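You operate a simulated robot arm through the tools that you are given. There is no shell and no other tool.

You run a simulated robot arm. Do the job below in one go: nothing can be reset, and whatever is moved stays where it is left.

## Task
Put the ROOT bundle on the lift, push it back to the lip and crank the lift right down.
Fine: free the brake to crank and lock it again after; the other bundles stay.

It is judged by the outcome, as a careful person would: the job done as asked, and still so three seconds after it is handed in. It fails if anything else is knocked over, pushed out of place, dropped, spilled or broken.

## Robot
A 6-joint arm with a two-finger gripper, fixed in place. Base frame: the origin is on the floor under the middle of its stand, x ahead of it, y to its left, z up. Units: mm, rad, N and s.
With the tool pointing down near the work surface it reaches from about 100 to 920 mm from the base axis. Its first joint turns from -2.897 to 2.897 rad. Payload 3.43 kg.
Tool frame: the origin (TCP) lies between the finger pads and is the grasp point; the fingertips stand 20 mm ahead of it; z points along the fingers, y is the line along which they close. The gripper opens to 190 mm; its body begins 248 mm behind the TCP.
Orientation is that of the tool frame in the base frame, as a unit quaternion [x, y, z, w]. With the fingers straight down and closing along the base's y, the tool's x points along the base's -x, its y along +y and its z along -z.

## Interface
- The arm moves only by the tool nudge_tool. Its argument "motion" is a list of rows, each a list of 7 numbers: the shift along the base's x, y, z in units of 200 mm (1.0 is 200 mm), then the turn, a rotation vector about the base's x, y, z in units of 45 degrees (1.0 is 45 degrees), then the closure, from 0 (fully open) to 1 (shut). In form: [[tx, ty, tz, rx, ry, rz, jaw], ...]. A call has 1 to 20 rows; each row is the pose to reach, as a shift and turn from the pose commanded when the call began. A call with a number of a shift or a turn outside -1 to 1 is refused whole. Rows are played at 5 a second. More than 50 mm and 0.15 rad between two rows, or a gripper value outside its range, and nothing of the call is played. A pose out of reach is approached as far as the arm can. The call stops where the force on the tool passes 80 N (or 10 N more than at its start, if that is more) or the arm is blocked; 0.2 s more then pass. The fingers move at their own pace (about 153 mm/s each) and stop on an object; they squeeze with about 29 N. The grip force told is the motor's: it shows also when the fingers shut on nothing. Time passes only in rows, and 0.2 s behind the last, so rows that repeat a pose let the fingers close. The reply holds the time, the measured pose of the TCP, the force on the tool along the base axes, the opening and the grip force, in the units named above and with some noise, with the torque about the TCP (base axes, N m) and any sound that the robot's microphone picked up.
- Cameras (640 x 400 px; columns grow to the right, rows downward): "scene" is fixed at [218.3, 644.9, 1425]; the picture's right is [-0.88, -0.48, 0.00], its down [-0.25, 0.47, -0.85] and it looks along [0.40, -0.74, -0.53] (base axes); focal length 328 px, centre (320, 200). "wrist" rides on the gripper at [71, -8, -288] in the tool frame; the picture's right is [0.12, 0.99, 0.00], its down [-0.96, 0.12, -0.25] and it looks along [-0.25, 0.03, 0.97] (tool axes); focal length 261 px, centre (320, 200). There is no depth. A picture from a camera that has moved, and an enlarged one, comes with that camera's place and axes in the base frame and with its lens. The place of the scene camera against the robot may be out by one fixed shift of up to 12 mm in any direction.
- grab_frame(camera): a new picture of that camera. The clock stands still meanwhile.
- slide_trunk(by): moves the trunk up (or, below 0, down) by that many mm; the arm rides with it, the base frame stays. It gives what a move gives, with no picture.
- enlarge(camera, box): a new picture of the part [left, top, right, bottom] of that camera's present view, enlarged. The clock stands still meanwhile.
- hand_in(): hands the job in; it is judged then, once.

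Places have to be worked out from the pictures, the camera data and where the tool is seen. Open the gripper and draw the arm clear of the work before you hand the job in, unless the task says otherwise.

The tools are called as a command line: name --pt "numbers of a row" for each row, then --argument value for the rest, lists and objects as JSON in quotes. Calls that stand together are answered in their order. nudge_tool: Moves the arm, as the interface text tells. Its arguments: {"type":"object","properties":{"motion":{"type":"array","items":{"type":"array","items":{"type":"number"}}}},"required":["motion"]} The other tools are called the same way: slide_trunk (by) moves the trunk up or down; grab_frame (camera) takes a picture; enlarge (camera, box) takes an enlarged picture of a part of a camera's view; hand_in () hands the job in.

At the start:

```text
time_s: 0.0
ee_pos: [737.0, -27.3, 988.7]
ee_rot: [0.0, 1.0, 0.0, -0.001]
force: [0.7, -0.6, 0.3]
ft_torque: [0.01, -0.02, 0.01]
opening: 190.3
grasp_force: 0.1
trunk travel left (down, up): [-200.0, 240.0]
```

scene: 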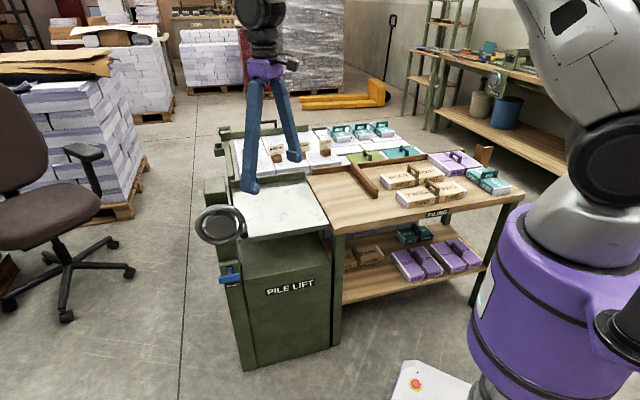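
wrist: 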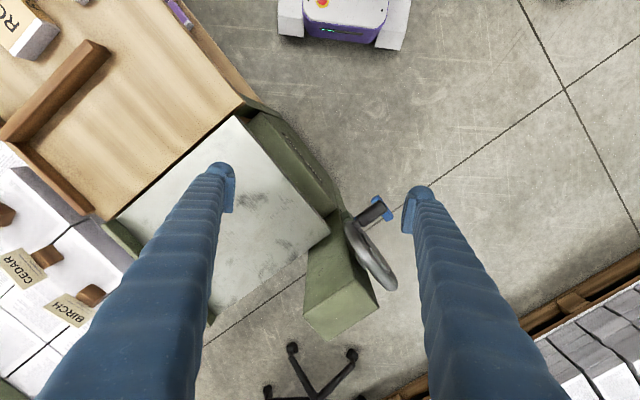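

The arm is high above the lift; I see a table with labelled bundles, a lift platform, a handwheel and a blue brake lever. I enlarge the scene to read labels and shapes.

enlarge --camera "scene" --box '[190, 100, 350, 200]'

enlarge --camera "scene" --box '[340, 110, 530, 230]'

enlarge --camera "scene" --box '[180, 180, 350, 300]'

enlarge --camera "scene" --box '[330, 200, 500, 310]'

enlarge --camera "wrist" --box '[0, 0, 260, 170]'

enlarge --camera "wrist" --box '[200, 160, 440, 350]'

```text
4.00 times, centred on (270, 150) of scene
camera zoom: at [218.3, 644.9, 1425.0], right [-0.88, -0.48, 0.0], down [-0.25, 0.47, -0.85], along [0.4, -0.74, -0.53], focal length 1312 px, centre (520, 400)
```

zoom: 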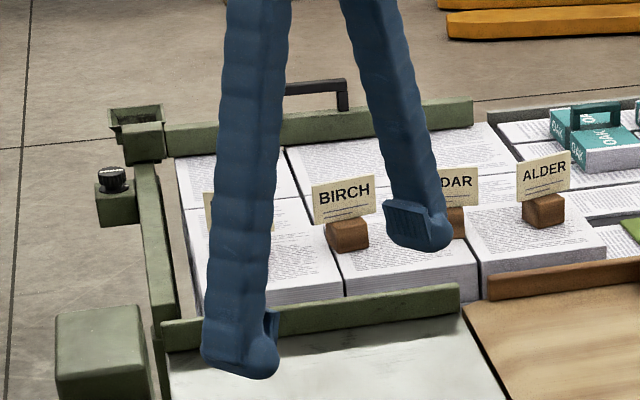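

```text
3.33 times, centred on (435, 170) of scene
camera zoom: at [218.3, 644.9, 1425.0], right [-0.88, -0.48, 0.0], down [-0.25, 0.47, -0.85], along [0.4, -0.74, -0.53], focal length 1094 px, centre (-63, 300)
```

zoom: 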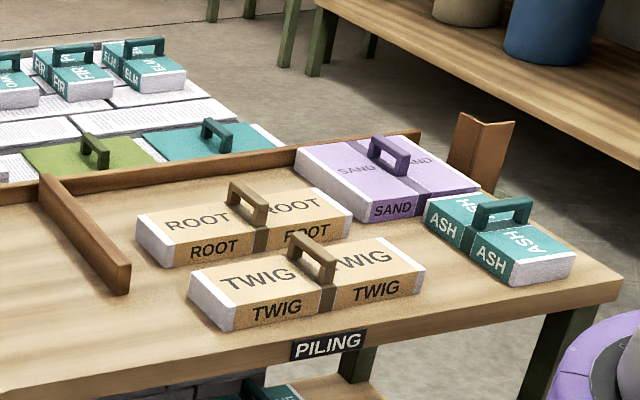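

```text
3.33 times, centred on (265, 240) of scene
camera zoom: at [218.3, 644.9, 1425.0], right [-0.88, -0.48, 0.0], down [-0.25, 0.47, -0.85], along [0.4, -0.74, -0.53], focal length 1094 px, centre (503, 67)
```

zoom: 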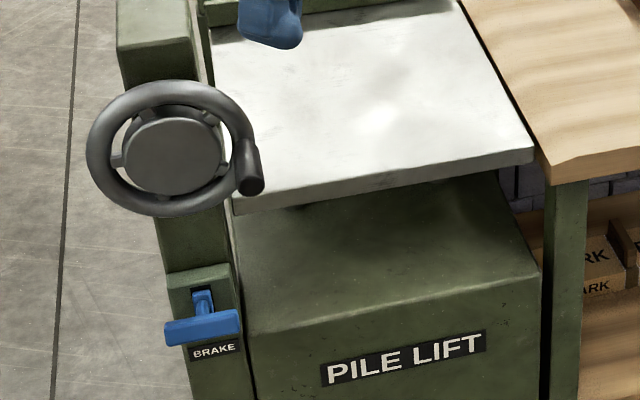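

```text
3.64 times, centred on (415, 255) of scene
camera zoom: at [218.3, 644.9, 1425.0], right [-0.88, -0.48, 0.0], down [-0.25, 0.47, -0.85], along [0.4, -0.74, -0.53], focal length 1193 px, centre (-26, 0)
```

zoom: 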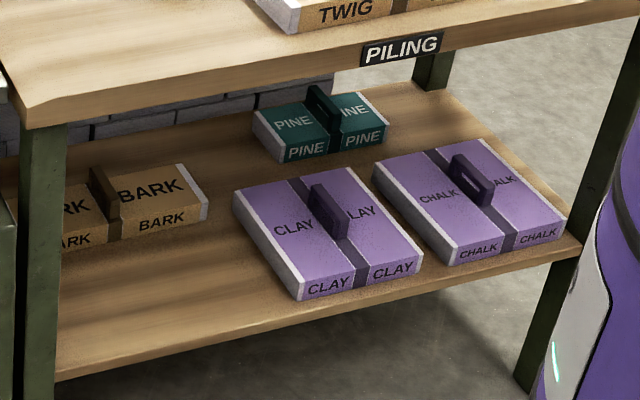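

```text
2.35 times, centred on (130, 85) of wrist
camera zoom: at [667.8, -34.9, 1277.8], right [-0.12, 0.99, 0.0], down [0.96, 0.12, 0.25], along [0.24, 0.03, -0.97], focal length 613 px, centre (767, 471)
```

zoom: 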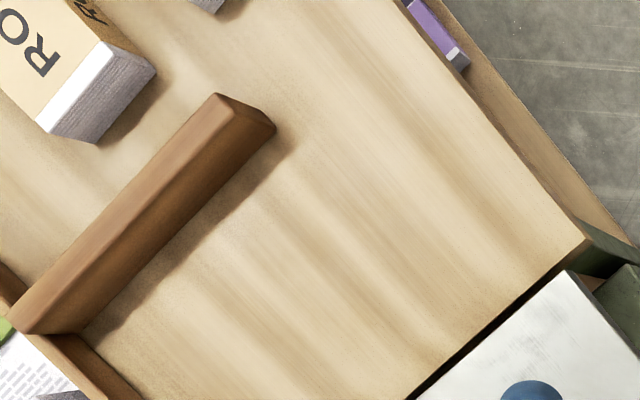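

```text
2.11 times, centred on (320, 255) of wrist
camera zoom: at [667.8, -34.9, 1277.8], right [-0.12, 0.99, 0.0], down [0.96, 0.12, 0.25], along [0.24, 0.03, -0.97], focal length 549 px, centre (320, 84)
```

zoom: 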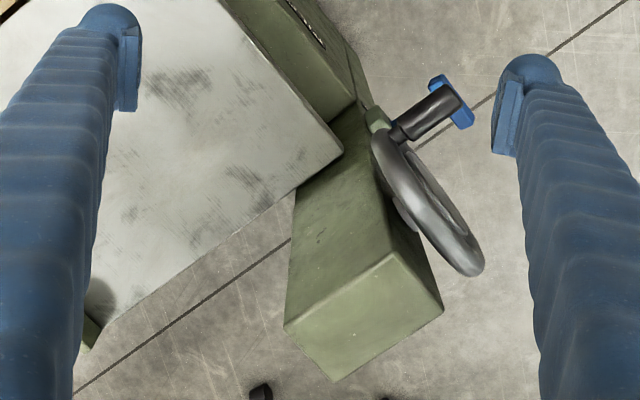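

The camera data put the lift plate near z≈735 with its front edge running about 45° to the base axes; ROOT sits near (470,-660) on the table. I swing over towards ROOT, high and turned -45°, to look closer.

nudge_tool --pt "-0.125 -0.125 0 0 0 -0.125 0" --pt "-0.25 -0.25 0 0 0 -0.25 0" --pt "-0.375 -0.375 0 0 0 -0.375 0" --pt "-0.5 -0.5 0 0 0 -0.5 0" --pt "-0.625 -0.625 0 0 0 -0.625 0" --pt "-0.75 -0.75 0 0 0 -0.75 0" --pt "-0.875 -0.875 0 0 0 -0.875 0" --pt "-1 -1 0 0 0 -1 0"

grab_frame --camera "wrist"

grab_frame --camera "scene"

```text
time_s: 1.8
ee_pos: [535.5, -225.9, 988.8]
ee_rot: [0.383, 0.924, 0.0, 0.0]
force: [-0.6, -0.1, 0.1]
ft_torque: [-0.01, -0.05, 0.04]
opening: 190.2
grasp_force: 0.0
trunk travel left (down, up): [-200.0, 240.0]
```

```text
taken
camera wrist: at [480.4, -181.3, 1278.1], right [0.62, 0.79, 0.0], down [0.76, -0.6, 0.25], along [0.19, -0.15, -0.97], focal length 261 px, centre (320, 200)
```

wrist: 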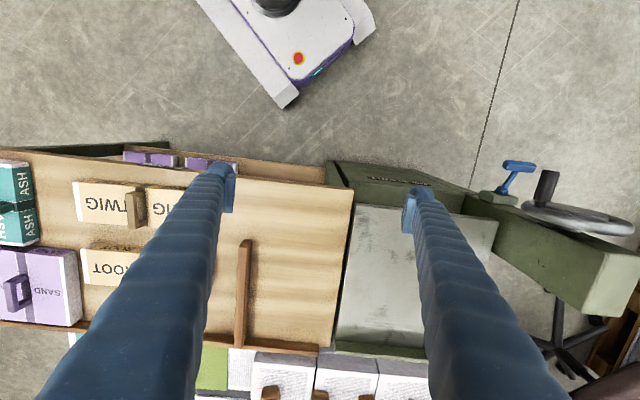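

```text
taken
```

scene: 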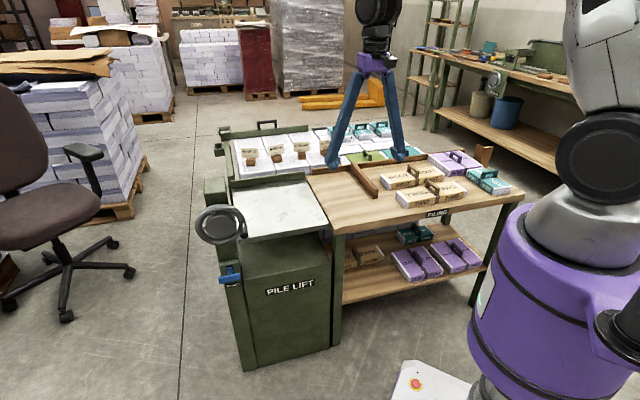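

The table frame lies close to 45° (front edge along (0.70,0.71), depth along (0.71,-0.71)). I enlarge the views on ROOT, the lift lip and the wheel/brake.

enlarge --camera "wrist" --box '[0, 150, 220, 290]'

enlarge --camera "wrist" --box '[300, 180, 520, 400]'

enlarge --camera "wrist" --box '[450, 140, 640, 270]'

enlarge --camera "scene" --box '[200, 115, 340, 205]'

enlarge --camera "scene" --box '[185, 195, 265, 295]'

enlarge --camera "scene" --box '[360, 150, 480, 220]'

```text
2.86 times, centred on (110, 220) of wrist
camera zoom: at [480.4, -181.3, 1278.1], right [0.62, 0.79, 0.0], down [0.76, -0.6, 0.25], along [0.19, -0.15, -0.97], focal length 745 px, centre (920, 143)
```

zoom: 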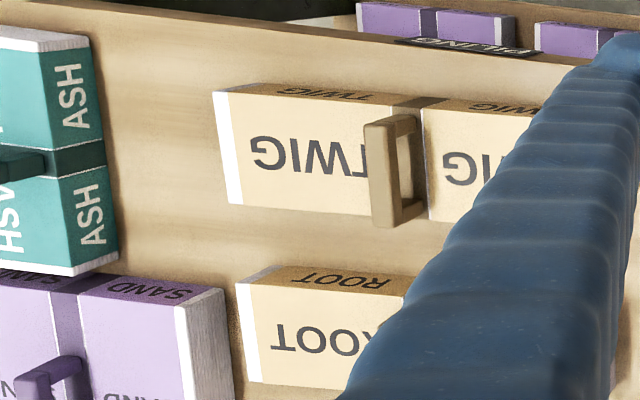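

```text
1.82 times, centred on (410, 290) of wrist
camera zoom: at [480.4, -181.3, 1278.1], right [0.62, 0.79, 0.0], down [0.76, -0.6, 0.25], along [0.19, -0.15, -0.97], focal length 474 px, centre (156, 36)
```

zoom: 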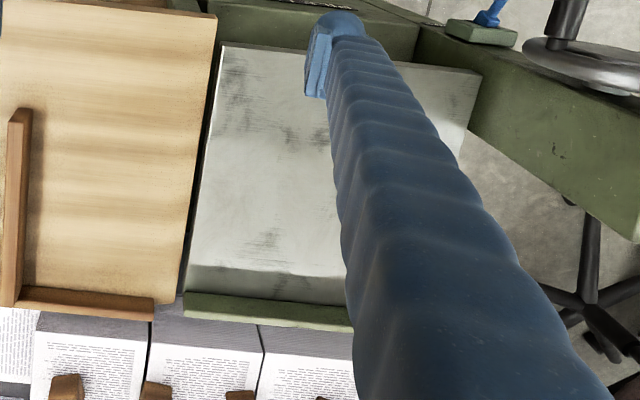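

```text
3.08 times, centred on (545, 205) of wrist
camera zoom: at [480.4, -181.3, 1278.1], right [0.62, 0.79, 0.0], down [0.76, -0.6, 0.25], along [0.19, -0.15, -0.97], focal length 802 px, centre (-372, 185)
```

zoom: 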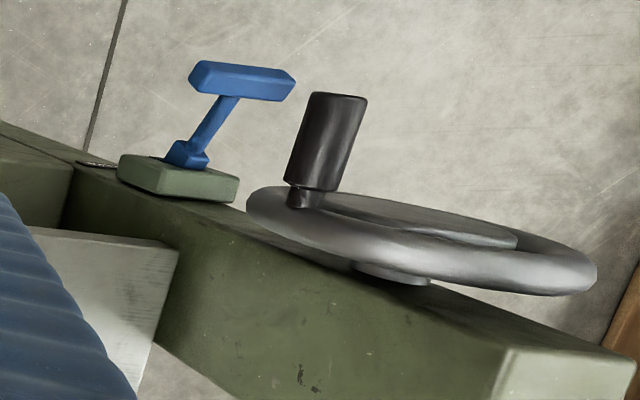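

```text
4.44 times, centred on (270, 160) of scene
camera zoom: at [218.3, 644.9, 1425.0], right [-0.88, -0.48, 0.0], down [-0.25, 0.47, -0.85], along [0.4, -0.74, -0.53], focal length 1458 px, centre (542, 378)
```

zoom: 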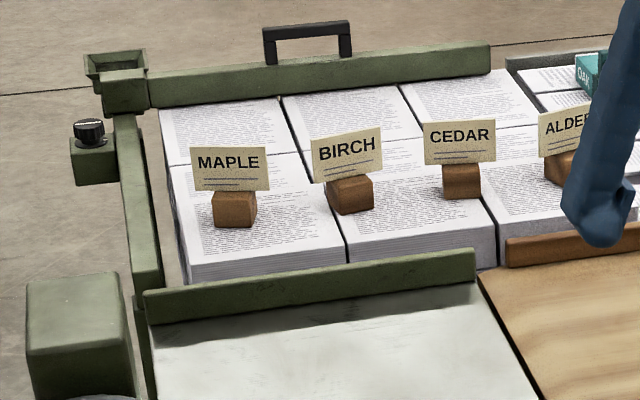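

```text
4.00 times, centred on (225, 245) of scene
camera zoom: at [218.3, 644.9, 1425.0], right [-0.88, -0.48, 0.0], down [-0.25, 0.47, -0.85], along [0.4, -0.74, -0.53], focal length 1312 px, centre (700, 20)
```

zoom: 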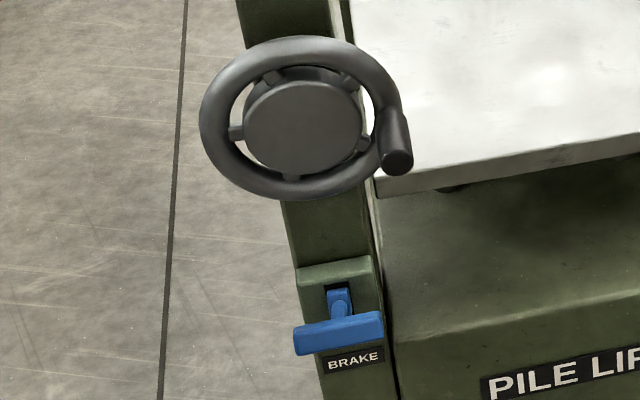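

```text
5.33 times, centred on (420, 185) of scene
camera zoom: at [218.3, 644.9, 1425.0], right [-0.88, -0.48, 0.0], down [-0.25, 0.47, -0.85], along [0.4, -0.74, -0.53], focal length 1750 px, centre (-213, 280)
```

zoom: 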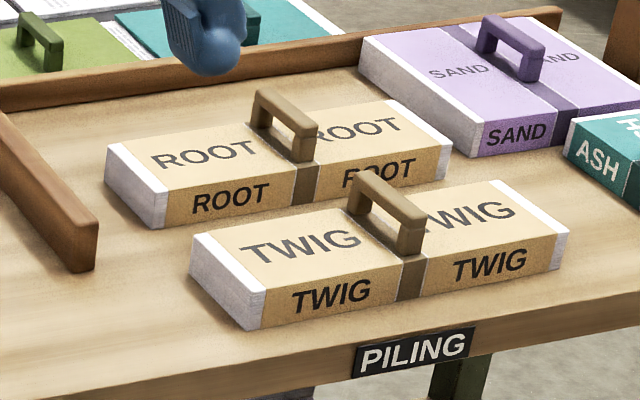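

ROOT stands behind TWIG on the table, its handle arch running across the bundle (depth direction), near (463,-655). I travel high above it to look straight down between the fingers.

nudge_tool --pt "-0.04 -0.2 0 0 0 0 0" --pt "-0.08 -0.4 0 0 0 0 0" --pt "-0.12 -0.6 0 0 0 0 0" --pt "-0.16 -0.8 0 0 0 0 0" --pt "-0.2 -1.0 0 0 0 0 0"

nudge_tool --pt "-0.04 -0.2 0 0 0 0 0" --pt "-0.08 -0.4 0 0 0 0 0" --pt "-0.12 -0.6 0 0 0 0 0" --pt "-0.14 -0.8 0 0 0 0 0" --pt "-0.16 -0.9 0 0 0 0 0" --pt "-0.16 -0.9 0 0 0 0 0"

grab_frame --camera "wrist"

grab_frame --camera "scene"

```text
time_s: 3.0
ee_pos: [497.0, -427.0, 988.6]
ee_rot: [0.382, 0.924, 0.0, 0.001]
force: [-0.7, -1.2, 0.2]
ft_torque: [0.02, -0.04, 0.01]
opening: 190.1
grasp_force: 0.0
trunk travel left (down, up): [-200.0, 240.0]
```

```text
time_s: 4.4
ee_pos: [462.7, -607.1, 987.0]
ee_rot: [0.382, 0.924, 0.0, 0.0]
force: [-1.1, 0.8, -0.2]
ft_torque: [-0.04, 0.01, -0.02]
opening: 189.9
grasp_force: 0.1
trunk travel left (down, up): [-200.0, 240.0]
```

```text
taken
camera wrist: at [408.2, -562.3, 1277.6], right [0.62, 0.79, 0.0], down [0.76, -0.6, 0.25], along [0.19, -0.15, -0.97], focal length 261 px, centre (320, 200)
```

wrist: 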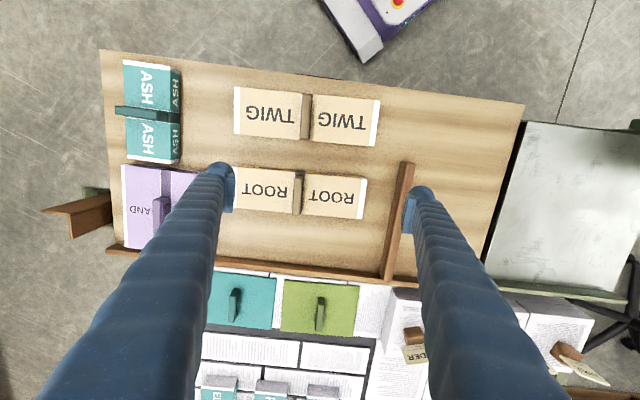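

```text
taken
```

scene: 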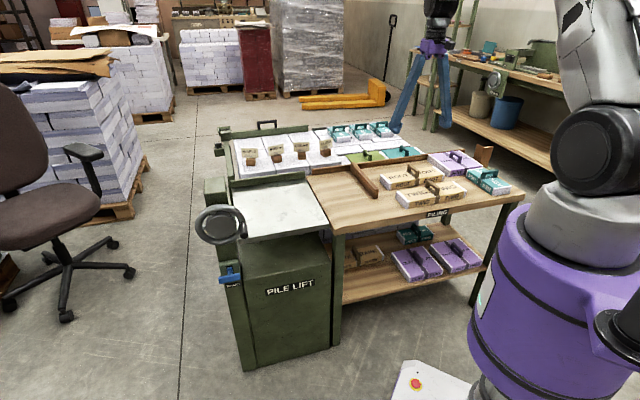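

ROOT is now between the fingers, with its handle at about pixel (298,193). I enlarge to measure it.

enlarge --camera "wrist" --box '[220, 140, 380, 240]'

enlarge --camera "wrist" --box '[480, 100, 640, 320]'

enlarge --camera "scene" --box '[370, 155, 450, 205]'

```text
4.00 times, centred on (300, 190) of wrist
camera zoom: at [408.2, -562.3, 1277.6], right [0.62, 0.79, 0.0], down [0.76, -0.6, 0.25], along [0.19, -0.15, -0.97], focal length 1043 px, centre (400, 240)
```

zoom: 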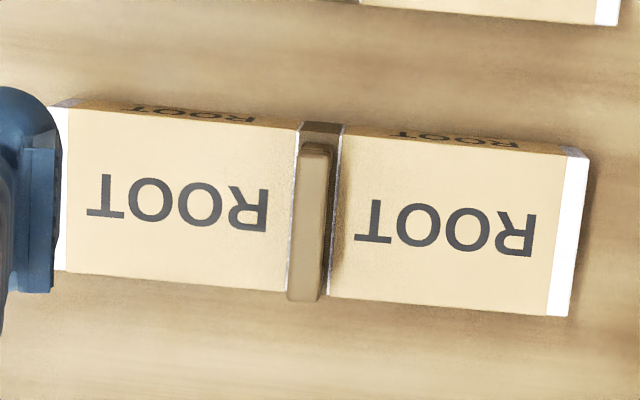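

```text
1.82 times, centred on (560, 210) of wrist
camera zoom: at [408.2, -562.3, 1277.6], right [0.62, 0.79, 0.0], down [0.76, -0.6, 0.25], along [0.19, -0.15, -0.97], focal length 474 px, centre (-116, 182)
```

zoom: 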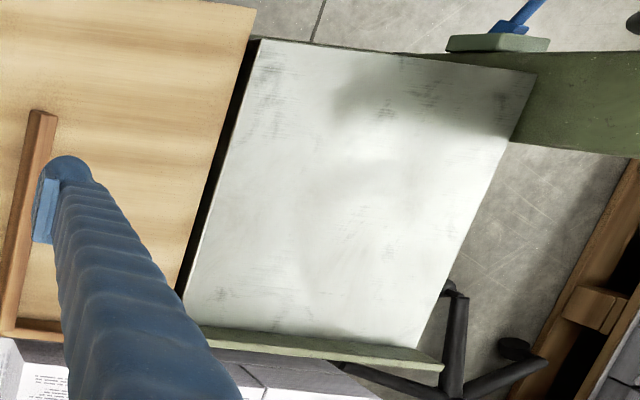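

```text
8.00 times, centred on (410, 180) of scene
camera zoom: at [218.3, 644.9, 1425.0], right [-0.88, -0.48, 0.0], down [-0.25, 0.47, -0.85], along [0.4, -0.74, -0.53], focal length 2625 px, centre (-400, 360)
```

zoom: 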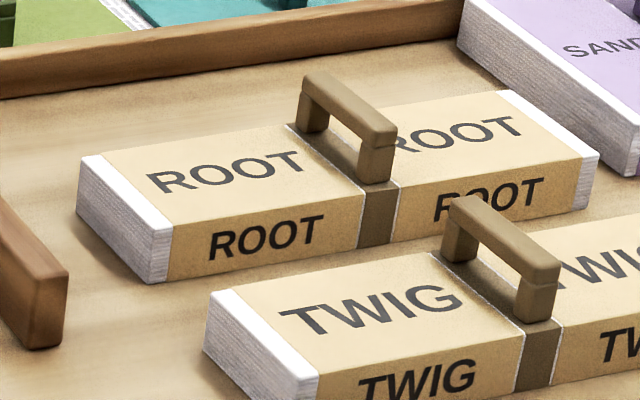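

From two wrist views I get table and lift plate tops at z≈710, ROOT ≈261×83×52 mm (top z≈761), handle centre ≈(472,-666), top ≈803. I move above it, lower to z≈880 and part-close the jaw, then check again.

nudge_tool --pt "0.02 -0.15 0 0 0 0 0.3" --pt "0.05 -0.295 0 0 0 0 0.55" --pt "0.05 -0.295 -0.2 0 0 0 0.55" --pt "0.05 -0.295 -0.4 0 0 0 0.55" --pt "0.05 -0.295 -0.5 0 0 0 0.55" --pt "0.05 -0.295 -0.5 0 0 0 0.55"

grab_frame --camera "wrist"

enlarge --camera "scene" --box '[350, 120, 470, 220]'

```text
time_s: 5.8
ee_pos: [474.9, -667.1, 891.0]
ee_rot: [0.383, 0.924, -0.001, 0.0]
force: [-0.6, 0.4, 0.6]
ft_torque: [0.04, -0.01, -0.04]
opening: 85.6
grasp_force: 0.0
trunk travel left (down, up): [-200.0, 240.0]
```

```text
taken
camera wrist: at [418.3, -622.8, 1179.1], right [0.62, 0.79, 0.0], down [0.76, -0.6, 0.25], along [0.19, -0.15, -0.97], focal length 261 px, centre (320, 200)
```

wrist: 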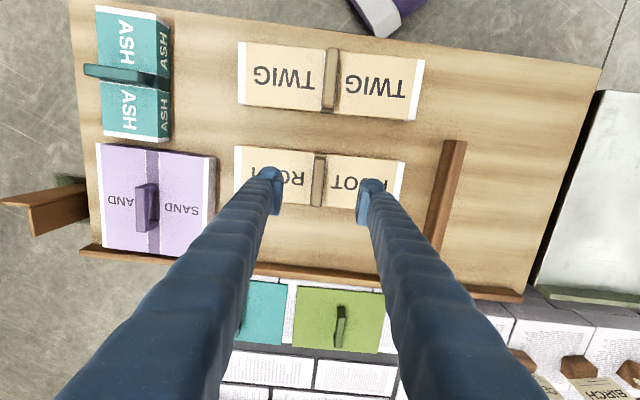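

```text
4.00 times, centred on (410, 170) of scene
camera zoom: at [218.3, 644.9, 1425.0], right [-0.88, -0.48, 0.0], down [-0.25, 0.47, -0.85], along [0.4, -0.74, -0.53], focal length 1312 px, centre (-40, 320)
```

zoom: 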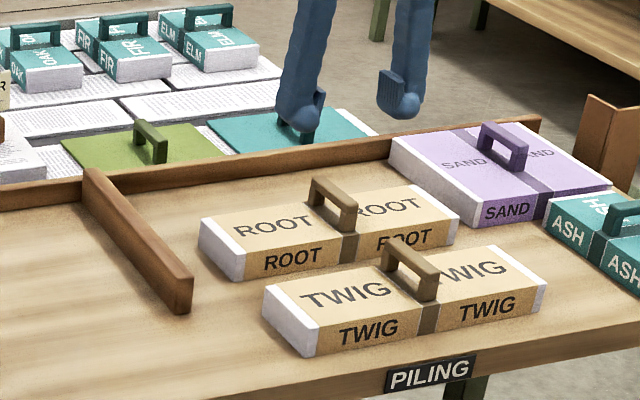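

The handle sits centred between the fingers (pixel ≈(319,180), where the TCP column will arrive). I go straight down to about z=793 and close on the handle.

nudge_tool --pt "0 0 -0.2 0 0 0 0.55" --pt "0 0 -0.36 0 0 0 0.55" --pt "0 0 -0.48 0 0 0 0.55" --pt "0 0 -0.48 0 0 0 0.55" --pt "0 0 -0.48 0 0 0 0.55"

enlarge --camera "scene" --box '[370, 140, 450, 200]'

grab_frame --camera "wrist"

```text
time_s: 7.0
ee_pos: [475.2, -666.0, 792.7]
ee_rot: [0.383, 0.924, 0.0, 0.0]
force: [-0.9, 1.3, -0.9]
ft_torque: [0.04, -0.03, -0.02]
opening: 85.5
grasp_force: 0.0
trunk travel left (down, up): [-200.0, 240.0]
```

```text
6.67 times, centred on (410, 170) of scene
camera zoom: at [218.3, 644.9, 1425.0], right [-0.88, -0.48, 0.0], down [-0.25, 0.47, -0.85], along [0.4, -0.74, -0.53], focal length 2188 px, centre (-280, 400)
```

zoom: 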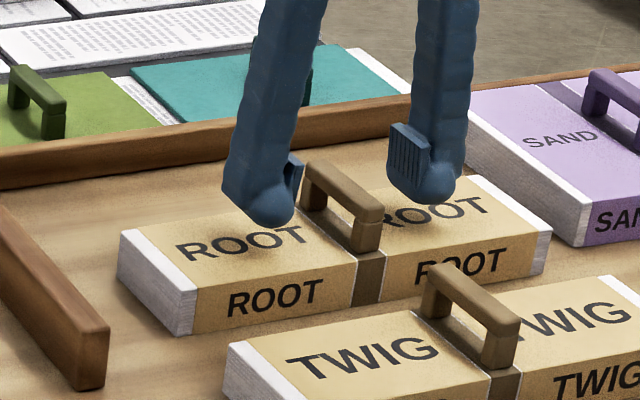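

```text
taken
camera wrist: at [420.1, -621.6, 1082.1], right [0.62, 0.79, 0.0], down [0.76, -0.6, 0.25], along [0.19, -0.15, -0.97], focal length 261 px, centre (320, 200)
```

wrist: 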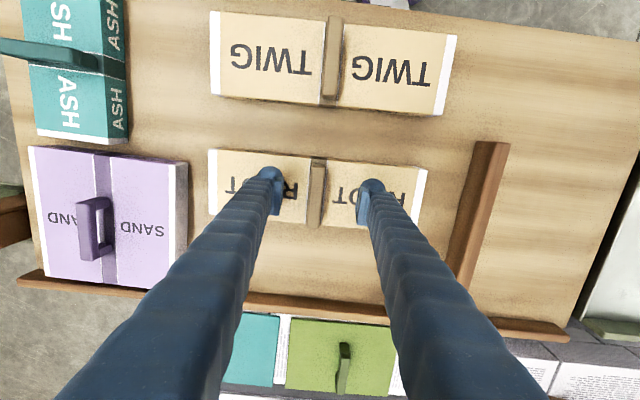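

The pads flank the handle at its middle and clear the bundle top with no contact force. I close the jaw on the handle.

nudge_tool --pt "0 0 0 0 0 0 0.8" --pt "0 0 0 0 0 0 1" --pt "0 0 0 0 0 0 1" --pt "0 0 0 0 0 0 1" --pt "0 0 0 0 0 0 1"

enlarge --camera "scene" --box '[370, 140, 450, 200]'

```text
time_s: 8.2
ee_pos: [475.3, -667.0, 792.8]
ee_rot: [0.382, 0.924, 0.0, 0.0]
force: [-0.2, 0.6, 1.7]
ft_torque: [0.0, 0.01, 0.31]
opening: 15.3
grasp_force: 29.0
trunk travel left (down, up): [-200.0, 240.0]
```

```text
6.67 times, centred on (410, 170) of scene
camera zoom: at [218.3, 644.9, 1425.0], right [-0.88, -0.48, 0.0], down [-0.25, 0.47, -0.85], along [0.4, -0.74, -0.53], focal length 2188 px, centre (-280, 400)
```

zoom: 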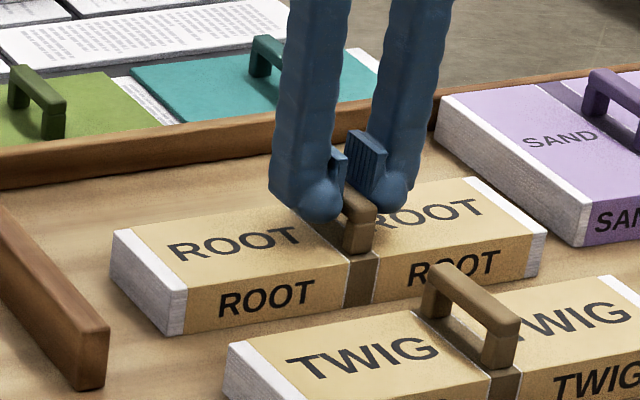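

The fingers hold the handle at 15 mm opening with 29 N. I lift straight up, first slowly, to 120 mm.

nudge_tool --pt "0 0 0.04 0 0 0 1" --pt "0 0 0.1 0 0 0 1" --pt "0 0 0.2 0 0 0 1" --pt "0 0 0.32 0 0 0 1" --pt "0 0 0.45 0 0 0 1" --pt "0 0 0.6 0 0 0 1" --pt "0 0 0.6 0 0 0 1"

grab_frame --camera "scene"

grab_frame --camera "wrist"

```text
time_s: 9.8
ee_pos: [476.8, -665.7, 913.4]
ee_rot: [0.383, 0.924, 0.0, -0.002]
force: [-0.9, 0.4, -3.9]
ft_torque: [-0.02, -0.01, 0.02]
opening: 14.9
grasp_force: 29.1
trunk travel left (down, up): [-200.0, 240.0]
```

```text
taken
```

scene: 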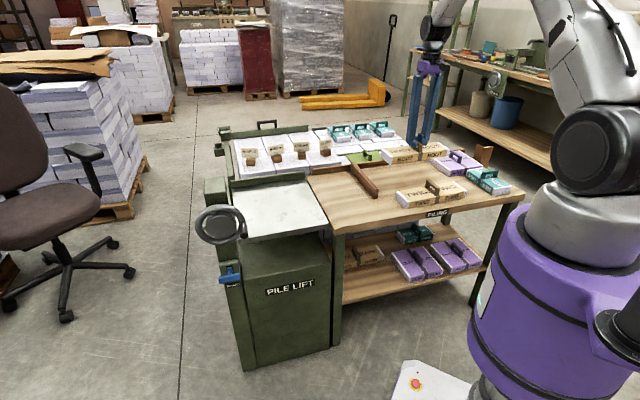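

```text
taken
camera wrist: at [422.3, -621.8, 1202.9], right [0.62, 0.79, 0.0], down [0.76, -0.6, 0.25], along [0.19, -0.15, -0.97], focal length 261 px, centre (320, 200)
```

wrist: 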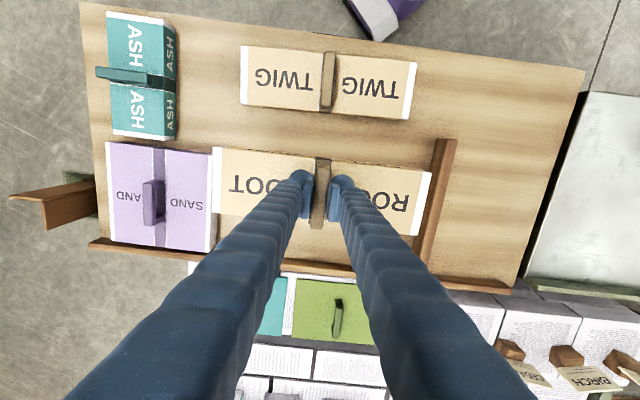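

ROOT hangs level and weighs only about 0.4 kg; bundle bottom is at about z=830, clear of the divider. I carry it along the table towards the lift in two legs.

nudge_tool --pt "0.1 0.12 0 0 0 0 1" --pt "0.25 0.29 0 0 0 0 1" --pt "0.4 0.465 0 0 0 0 1" --pt "0.55 0.64 0 0 0 0 1" --pt "0.7 0.815 0 0 0 0 1" --pt "0.82 0.95 0 0 0 0 1" --pt "0.86 1.0 0 0 0 0 1"

nudge_tool --pt "0.1 0.12 0 0 0 0 1" --pt "0.25 0.29 0 0 0 0 1" --pt "0.4 0.465 0 0 0 0 1" --pt "0.55 0.64 0 0 0 0 1" --pt "0.7 0.815 0 0 0 0 1" --pt "0.8 0.95 0 0 0 0 1" --pt "0.8 0.95 0 0 0 0 1" --pt "0.8 0.95 0 0 0 0 1"

grab_frame --camera "wrist"

grab_frame --camera "scene"

```text
time_s: 11.4
ee_pos: [648.4, -467.2, 912.9]
ee_rot: [0.382, 0.924, -0.001, -0.001]
force: [0.9, 0.4, -3.9]
ft_torque: [-0.02, 0.02, 0.0]
opening: 14.9
grasp_force: 28.4
trunk travel left (down, up): [-200.0, 240.0]
```

```text
time_s: 13.2
ee_pos: [806.5, -275.4, 913.3]
ee_rot: [0.382, 0.924, 0.001, -0.001]
force: [0.1, 0.6, -4.6]
ft_torque: [0.06, 0.0, 0.01]
opening: 15.0
grasp_force: 29.1
trunk travel left (down, up): [-200.0, 240.0]
```

```text
taken
camera wrist: at [752.9, -231.9, 1203.1], right [0.62, 0.79, 0.0], down [0.76, -0.6, 0.25], along [0.19, -0.15, -0.97], focal length 261 px, centre (320, 200)
```

wrist: 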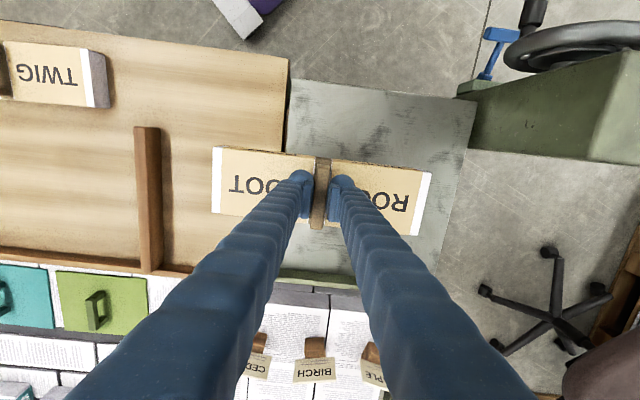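

```text
taken
```

scene: 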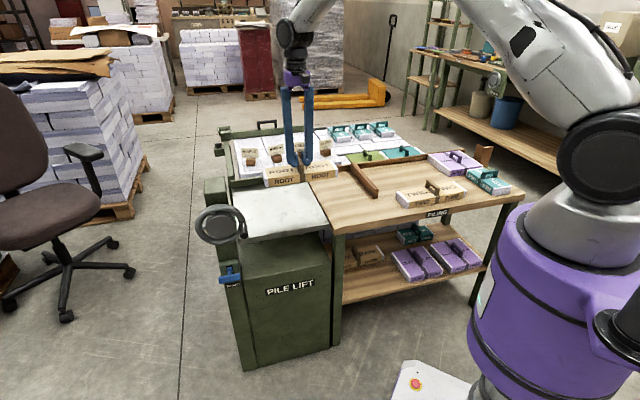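

The wrist view gives the plate: front-left corner (652,-215), front-right (883,18), lip face ≈360 mm back. ROOT must shift about 99 mm along the plate to be centred; I do that and look before lowering.

nudge_tool --pt "0.08 0.08 0 0 0 0 1" --pt "0.2 0.2 0 0 0 0 1" --pt "0.3 0.3 0 0 0 0 1" --pt "0.345 0.352 0 0 0 0 1" --pt "0.345 0.352 0 0 0 0 1" --pt "0.345 0.352 0 0 0 0 1"

grab_frame --camera "wrist"

enlarge --camera "scene" --box '[190, 110, 350, 250]'

```text
time_s: 14.6
ee_pos: [876.9, -205.2, 912.4]
ee_rot: [0.383, 0.924, 0.0, -0.002]
force: [0.0, 0.1, -4.6]
ft_torque: [0.05, 0.0, -0.02]
opening: 15.1
grasp_force: 29.2
trunk travel left (down, up): [-200.0, 240.0]
```

```text
taken
camera wrist: at [822.0, -161.1, 1201.6], right [0.62, 0.79, 0.0], down [0.76, -0.6, 0.25], along [0.19, -0.15, -0.97], focal length 261 px, centre (320, 200)
```

wrist: 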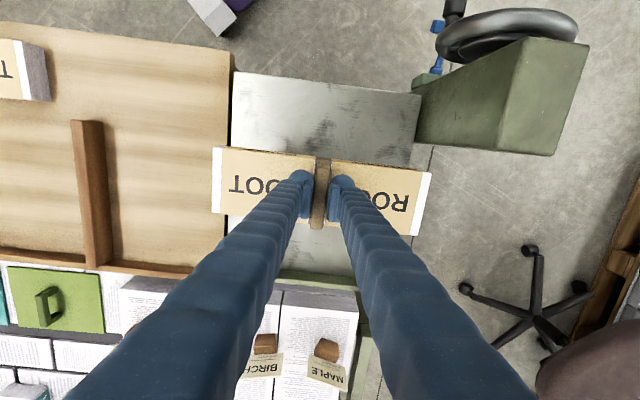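

```text
2.86 times, centred on (270, 180) of scene
camera zoom: at [218.3, 644.9, 1425.0], right [-0.88, -0.48, 0.0], down [-0.25, 0.47, -0.85], along [0.4, -0.74, -0.53], focal length 938 px, centre (463, 257)
```

zoom: 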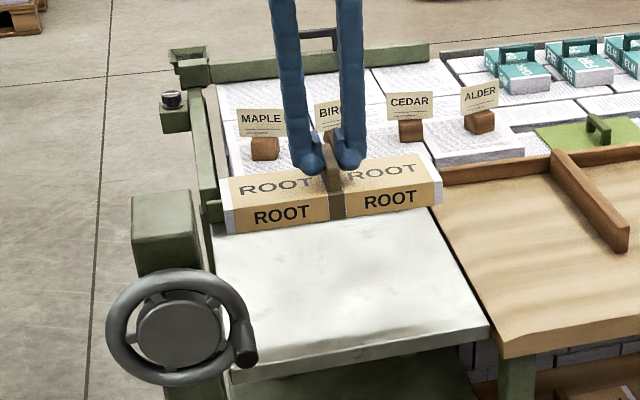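

ROOT is over the plate, centred within about 7 mm. I lower it straight down to just above the plate.

nudge_tool --pt "0 0 -0.15 0 0 0 1" --pt "0 0 -0.3 0 0 0 1" --pt "0 0 -0.43 0 0 0 1" --pt "0 0 -0.52 0 0 0 1" --pt "0 0 -0.565 0 0 0 1" --pt "0 0 -0.575 0 0 0 1" --pt "0 0 -0.585 0 0 0 1" --pt "0 0 -0.585 0 0 0 1"

enlarge --camera "scene" --box '[190, 110, 350, 250]'

grab_frame --camera "wrist"

```text
time_s: 16.4
ee_pos: [876.7, -204.8, 794.9]
ee_rot: [0.383, 0.924, 0.0, 0.0]
force: [0.3, -0.4, -3.7]
ft_torque: [0.01, 0.0, -0.02]
opening: 15.0
grasp_force: 29.3
trunk travel left (down, up): [-200.0, 240.0]
```

```text
2.86 times, centred on (270, 180) of scene
camera zoom: at [218.3, 644.9, 1425.0], right [-0.88, -0.48, 0.0], down [-0.25, 0.47, -0.85], along [0.4, -0.74, -0.53], focal length 938 px, centre (463, 257)
```

zoom: 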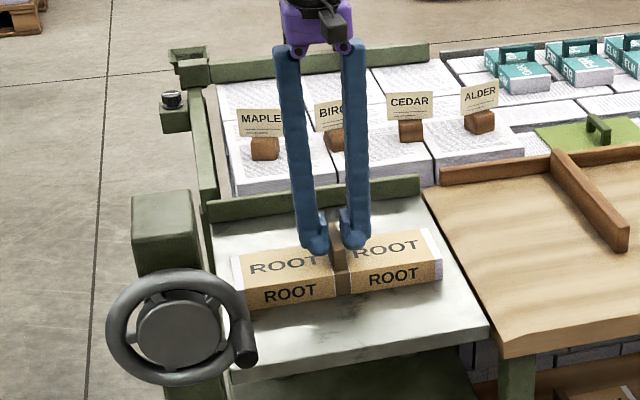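

```text
taken
camera wrist: at [822.2, -160.2, 1084.5], right [0.62, 0.79, 0.0], down [0.76, -0.6, 0.25], along [0.19, -0.15, -0.97], focal length 261 px, centre (320, 200)
```

wrist: 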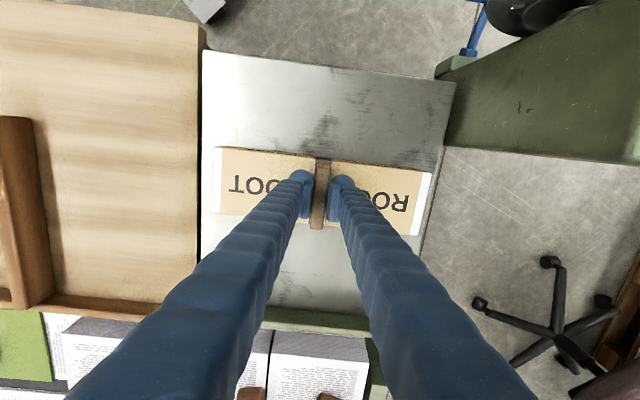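

The bundle hovers a millimetre or two above the plate (still reading its weight), well within the plate's edges. I lower a few more millimetres to contact.

nudge_tool --pt "0 0 -0.005 0 0 0 1" --pt "0 0 -0.01 0 0 0 1" --pt "0 0 -0.01 0 0 0 1"

```text
time_s: 17.2
ee_pos: [877.0, -205.1, 794.6]
ee_rot: [0.382, 0.924, 0.0, 0.001]
force: [0.1, 4.5, 12.4]
ft_torque: [0.21, 0.2, 0.0]
opening: 15.1
grasp_force: 28.6
trunk travel left (down, up): [-200.0, 240.0]
```

Contact: 12 N upward, so ROOT stands on the plate. I release the handle and rise clear.

nudge_tool --pt "0 0 0.008 0 0 0 0.9" --pt "0 0 0.008 0 0 0 0.75" --pt "0 0 0.008 0 0 0 0.6" --pt "0 0 0.008 0 0 0 0.55" --pt "0 0 0.1 0 0 0 0.55" --pt "0 0 0.3 0 0 0 0.55" --pt "0 0 0.5 0 0 0 0.55" --pt "0 0 0.6 0 0 0 0.55" --pt "0 0 0.6 0 0 0 0.55"

enlarge --camera "scene" --box '[190, 110, 350, 250]'

grab_frame --camera "wrist"

```text
time_s: 19.2
ee_pos: [876.4, -206.7, 915.0]
ee_rot: [0.383, 0.924, -0.001, -0.001]
force: [0.4, 0.3, 0.1]
ft_torque: [-0.02, -0.01, 0.02]
opening: 85.6
grasp_force: 0.0
trunk travel left (down, up): [-200.0, 240.0]
```

```text
2.86 times, centred on (270, 180) of scene
camera zoom: at [218.3, 644.9, 1425.0], right [-0.88, -0.48, 0.0], down [-0.25, 0.47, -0.85], along [0.4, -0.74, -0.53], focal length 938 px, centre (463, 257)
```

zoom: 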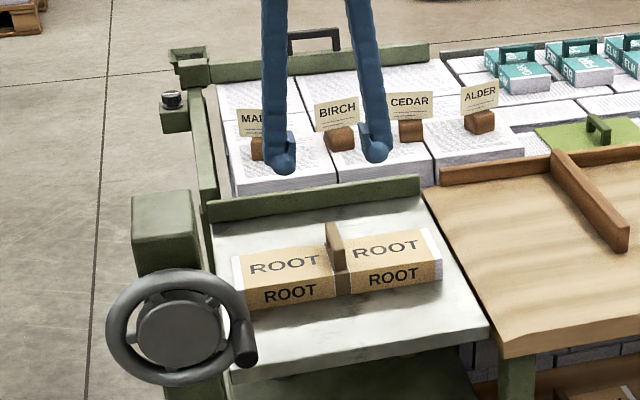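

```text
taken
camera wrist: at [822.2, -162.2, 1204.3], right [0.62, 0.79, 0.0], down [0.76, -0.6, 0.25], along [0.19, -0.15, -0.97], focal length 261 px, centre (320, 200)
```

wrist: 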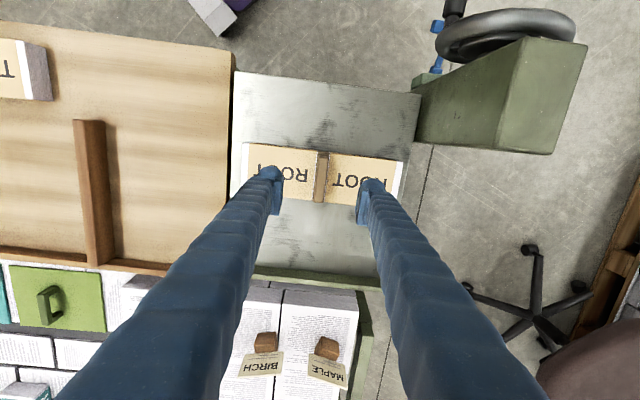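

ROOT stands square on the plate, ~130–170 mm short of the lip. I back off in front of it, tilting the tool 30° so the fingers point towards the lip, jaws spread ~115 mm for a square push.

nudge_tool --pt "-0.06 0.06 0 -0.094 -0.094 0 0.5" --pt "-0.13 0.13 0 -0.188 -0.188 0 0.45" --pt "-0.2 0.2 0 -0.283 -0.283 0 0.4" --pt "-0.27 0.27 0 -0.377 -0.377 0 0.4" --pt "-0.33 0.325 0 -0.471 -0.471 0 0.4" --pt "-0.33 0.325 0 -0.471 -0.471 0 0.4" --pt "-0.33 0.325 0 -0.471 -0.471 0 0.4"

grab_frame --camera "wrist"

grab_frame --camera "scene"

```text
time_s: 20.8
ee_pos: [809.0, -139.1, 913.4]
ee_rot: [0.369, 0.893, -0.099, 0.239]
force: [0.1, -0.9, 0.4]
ft_torque: [0.06, 0.01, 0.05]
opening: 113.8
grasp_force: 0.0
trunk travel left (down, up): [-200.0, 240.0]
```

```text
taken
camera wrist: at [659.5, -0.7, 1129.0], right [0.63, 0.78, -0.06], down [0.58, -0.42, 0.69], along [0.51, -0.47, -0.72], focal length 261 px, centre (320, 200)
```

wrist: 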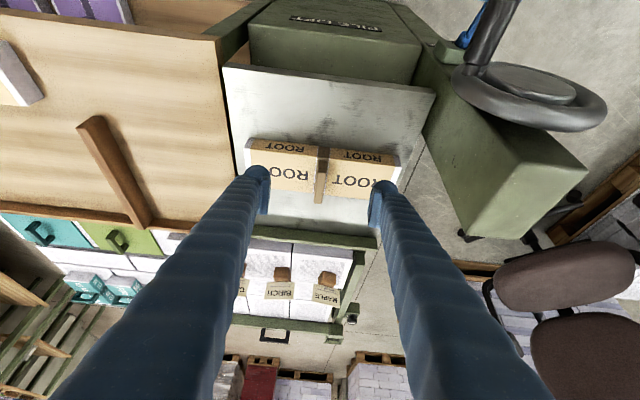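

```text
taken
```

scene: 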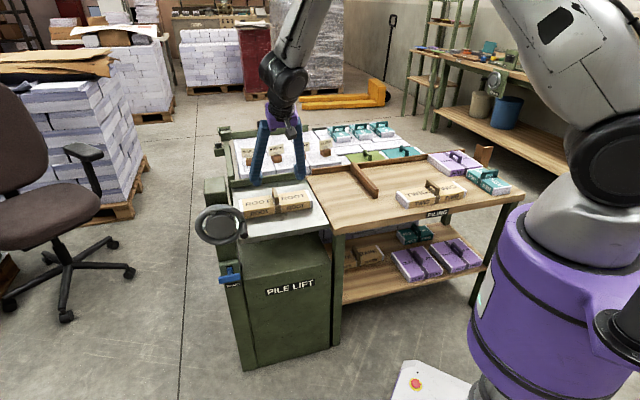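

Tool tilted as wanted with the TCP in front of ROOT. I lower in front of its face to z≈770 and check the clearance.

nudge_tool --pt "0 0 -0.2 0 0 0 0.4" --pt "0 0 -0.4 0 0 0 0.4" --pt "0 0 -0.6 0 0 0 0.4" --pt "0 0 -0.72 0 0 0 0.4" --pt "0 0 -0.72 0 0 0 0.4"

enlarge --camera "scene" --box '[190, 130, 350, 250]'

grab_frame --camera "wrist"

```text
time_s: 22.0
ee_pos: [808.9, -142.1, 768.8]
ee_rot: [0.37, 0.892, -0.099, 0.239]
force: [-0.3, 0.0, 0.1]
ft_torque: [-0.02, 0.01, -0.02]
opening: 114.0
grasp_force: 0.0
trunk travel left (down, up): [-200.0, 240.0]
```

```text
3.33 times, centred on (270, 190) of scene
camera zoom: at [218.3, 644.9, 1425.0], right [-0.88, -0.48, 0.0], down [-0.25, 0.47, -0.85], along [0.4, -0.74, -0.53], focal length 1094 px, centre (487, 233)
```

zoom: 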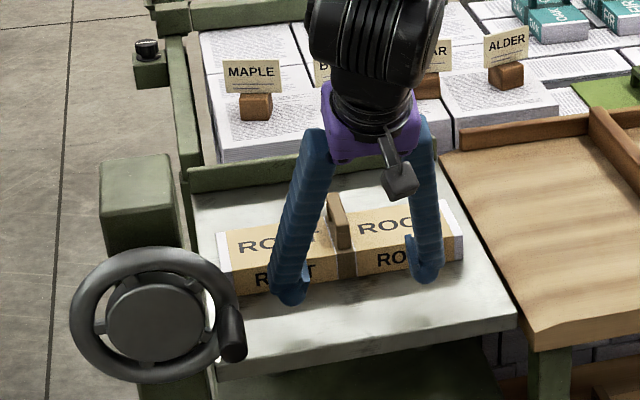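

```text
taken
camera wrist: at [659.1, -2.1, 984.3], right [0.63, 0.78, -0.06], down [0.58, -0.42, 0.69], along [0.51, -0.47, -0.72], focal length 261 px, centre (320, 200)
```

wrist: 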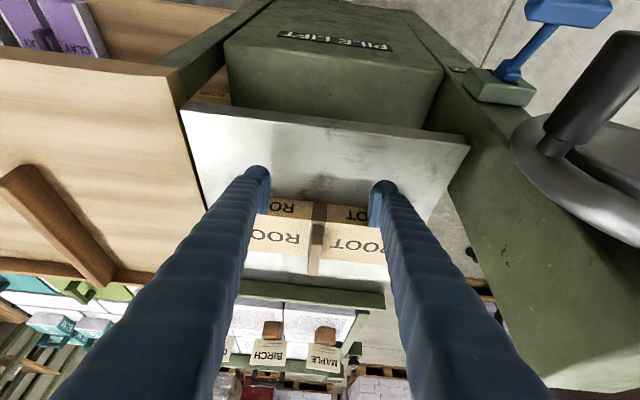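

No contact and clear of the bundle face. I lower the last 20 mm and then push gently along the depth direction by about 110 mm.

nudge_tool --pt "0 0 -0.05 0 0 0 0.4" --pt "0 0 -0.1 0 0 0 0.4" --pt "0 0 -0.1 0 0 0 0.4"

nudge_tool --pt "0.035 -0.035 0 0 0 0 0.4" --pt "0.07 -0.07 0 0 0 0 0.4" --pt "0.105 -0.105 0 0 0 0 0.4" --pt "0.14 -0.14 0 0 0 0 0.4" --pt "0.175 -0.175 0 0 0 0 0.4" --pt "0.21 -0.21 0 0 0 0 0.4" --pt "0.245 -0.245 0 0 0 0 0.4" --pt "0.28 -0.28 0 0 0 0 0.4" --pt "0.315 -0.315 0 0 0 0 0.4" --pt "0.35 -0.35 0 0 0 0 0.4" --pt "0.385 -0.385 0 0 0 0 0.4" --pt "0.385 -0.385 0 0 0 0 0.4"

enlarge --camera "scene" --box '[190, 130, 350, 250]'

grab_frame --camera "wrist"

```text
time_s: 22.8
ee_pos: [809.8, -141.7, 750.3]
ee_rot: [0.37, 0.893, -0.1, 0.238]
force: [0.6, 0.0, 0.3]
ft_torque: [0.02, 0.01, 0.0]
opening: 113.8
grasp_force: 0.1
trunk travel left (down, up): [-200.0, 240.0]
```

```text
time_s: 25.4
ee_pos: [886.2, -217.4, 749.5]
ee_rot: [0.37, 0.893, -0.099, 0.237]
force: [0.0, -0.5, 0.4]
ft_torque: [0.03, 0.04, -0.04]
opening: 113.9
grasp_force: 0.0
trunk travel left (down, up): [-200.0, 240.0]
```

```text
3.33 times, centred on (270, 190) of scene
camera zoom: at [218.3, 644.9, 1425.0], right [-0.88, -0.48, 0.0], down [-0.25, 0.47, -0.85], along [0.4, -0.74, -0.53], focal length 1094 px, centre (487, 233)
```

zoom: 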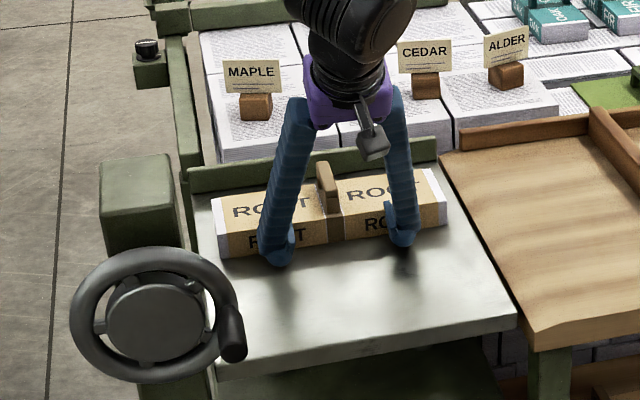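

```text
taken
camera wrist: at [736.9, -78.3, 964.9], right [0.63, 0.78, -0.06], down [0.58, -0.42, 0.69], along [0.51, -0.47, -0.72], focal length 261 px, centre (320, 200)
```

wrist: 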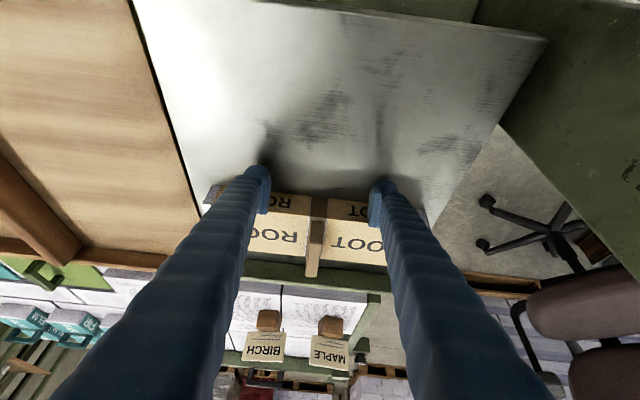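

ROOT slides squarely with the push and still has room before the lip. I push on another 50 mm, slower.

nudge_tool --pt "0.025 -0.025 0 0 0 0 0.4" --pt "0.05 -0.05 0 0 0 0 0.4" --pt "0.075 -0.075 0 0 0 0 0.4" --pt "0.1 -0.1 0 0 0 0 0.4" --pt "0.125 -0.125 0 0 0 0 0.4" --pt "0.15 -0.15 0 0 0 0 0.4" --pt "0.175 -0.175 0 0 0 0 0.4" --pt "0.175 -0.175 0 0 0 0 0.4"

enlarge --camera "scene" --box '[220, 140, 320, 210]'

enlarge --camera "wrist" --box '[190, 150, 450, 330]'

```text
time_s: 27.2
ee_pos: [923.4, -252.8, 747.5]
ee_rot: [0.369, 0.893, -0.099, 0.239]
force: [-0.9, 0.9, -0.1]
ft_torque: [0.03, 0.0, 0.01]
opening: 114.0
grasp_force: 0.5
trunk travel left (down, up): [-200.0, 240.0]
```

```text
5.71 times, centred on (270, 175) of scene
camera zoom: at [218.3, 644.9, 1425.0], right [-0.88, -0.48, 0.0], down [-0.25, 0.47, -0.85], along [0.4, -0.74, -0.53], focal length 1875 px, centre (606, 343)
```

zoom: 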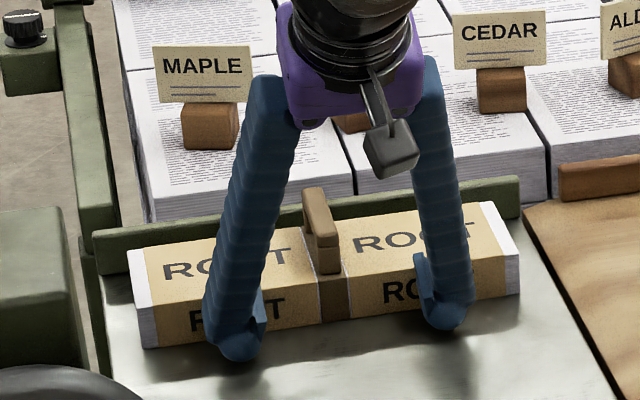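

```text
2.22 times, centred on (320, 240) of wrist
camera zoom: at [773.2, -113.6, 964.2], right [0.63, 0.78, -0.06], down [0.58, -0.42, 0.69], along [0.51, -0.47, -0.72], focal length 579 px, centre (320, 111)
```

zoom: 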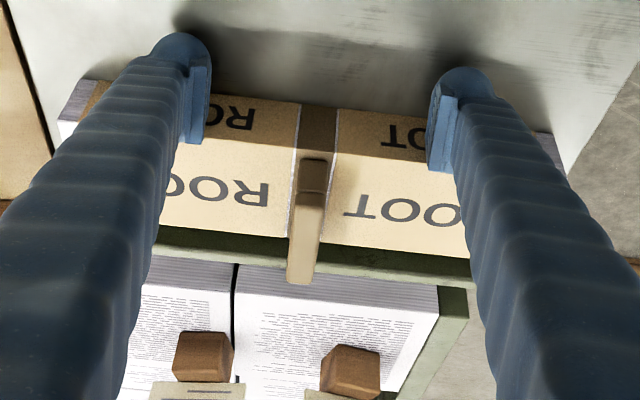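

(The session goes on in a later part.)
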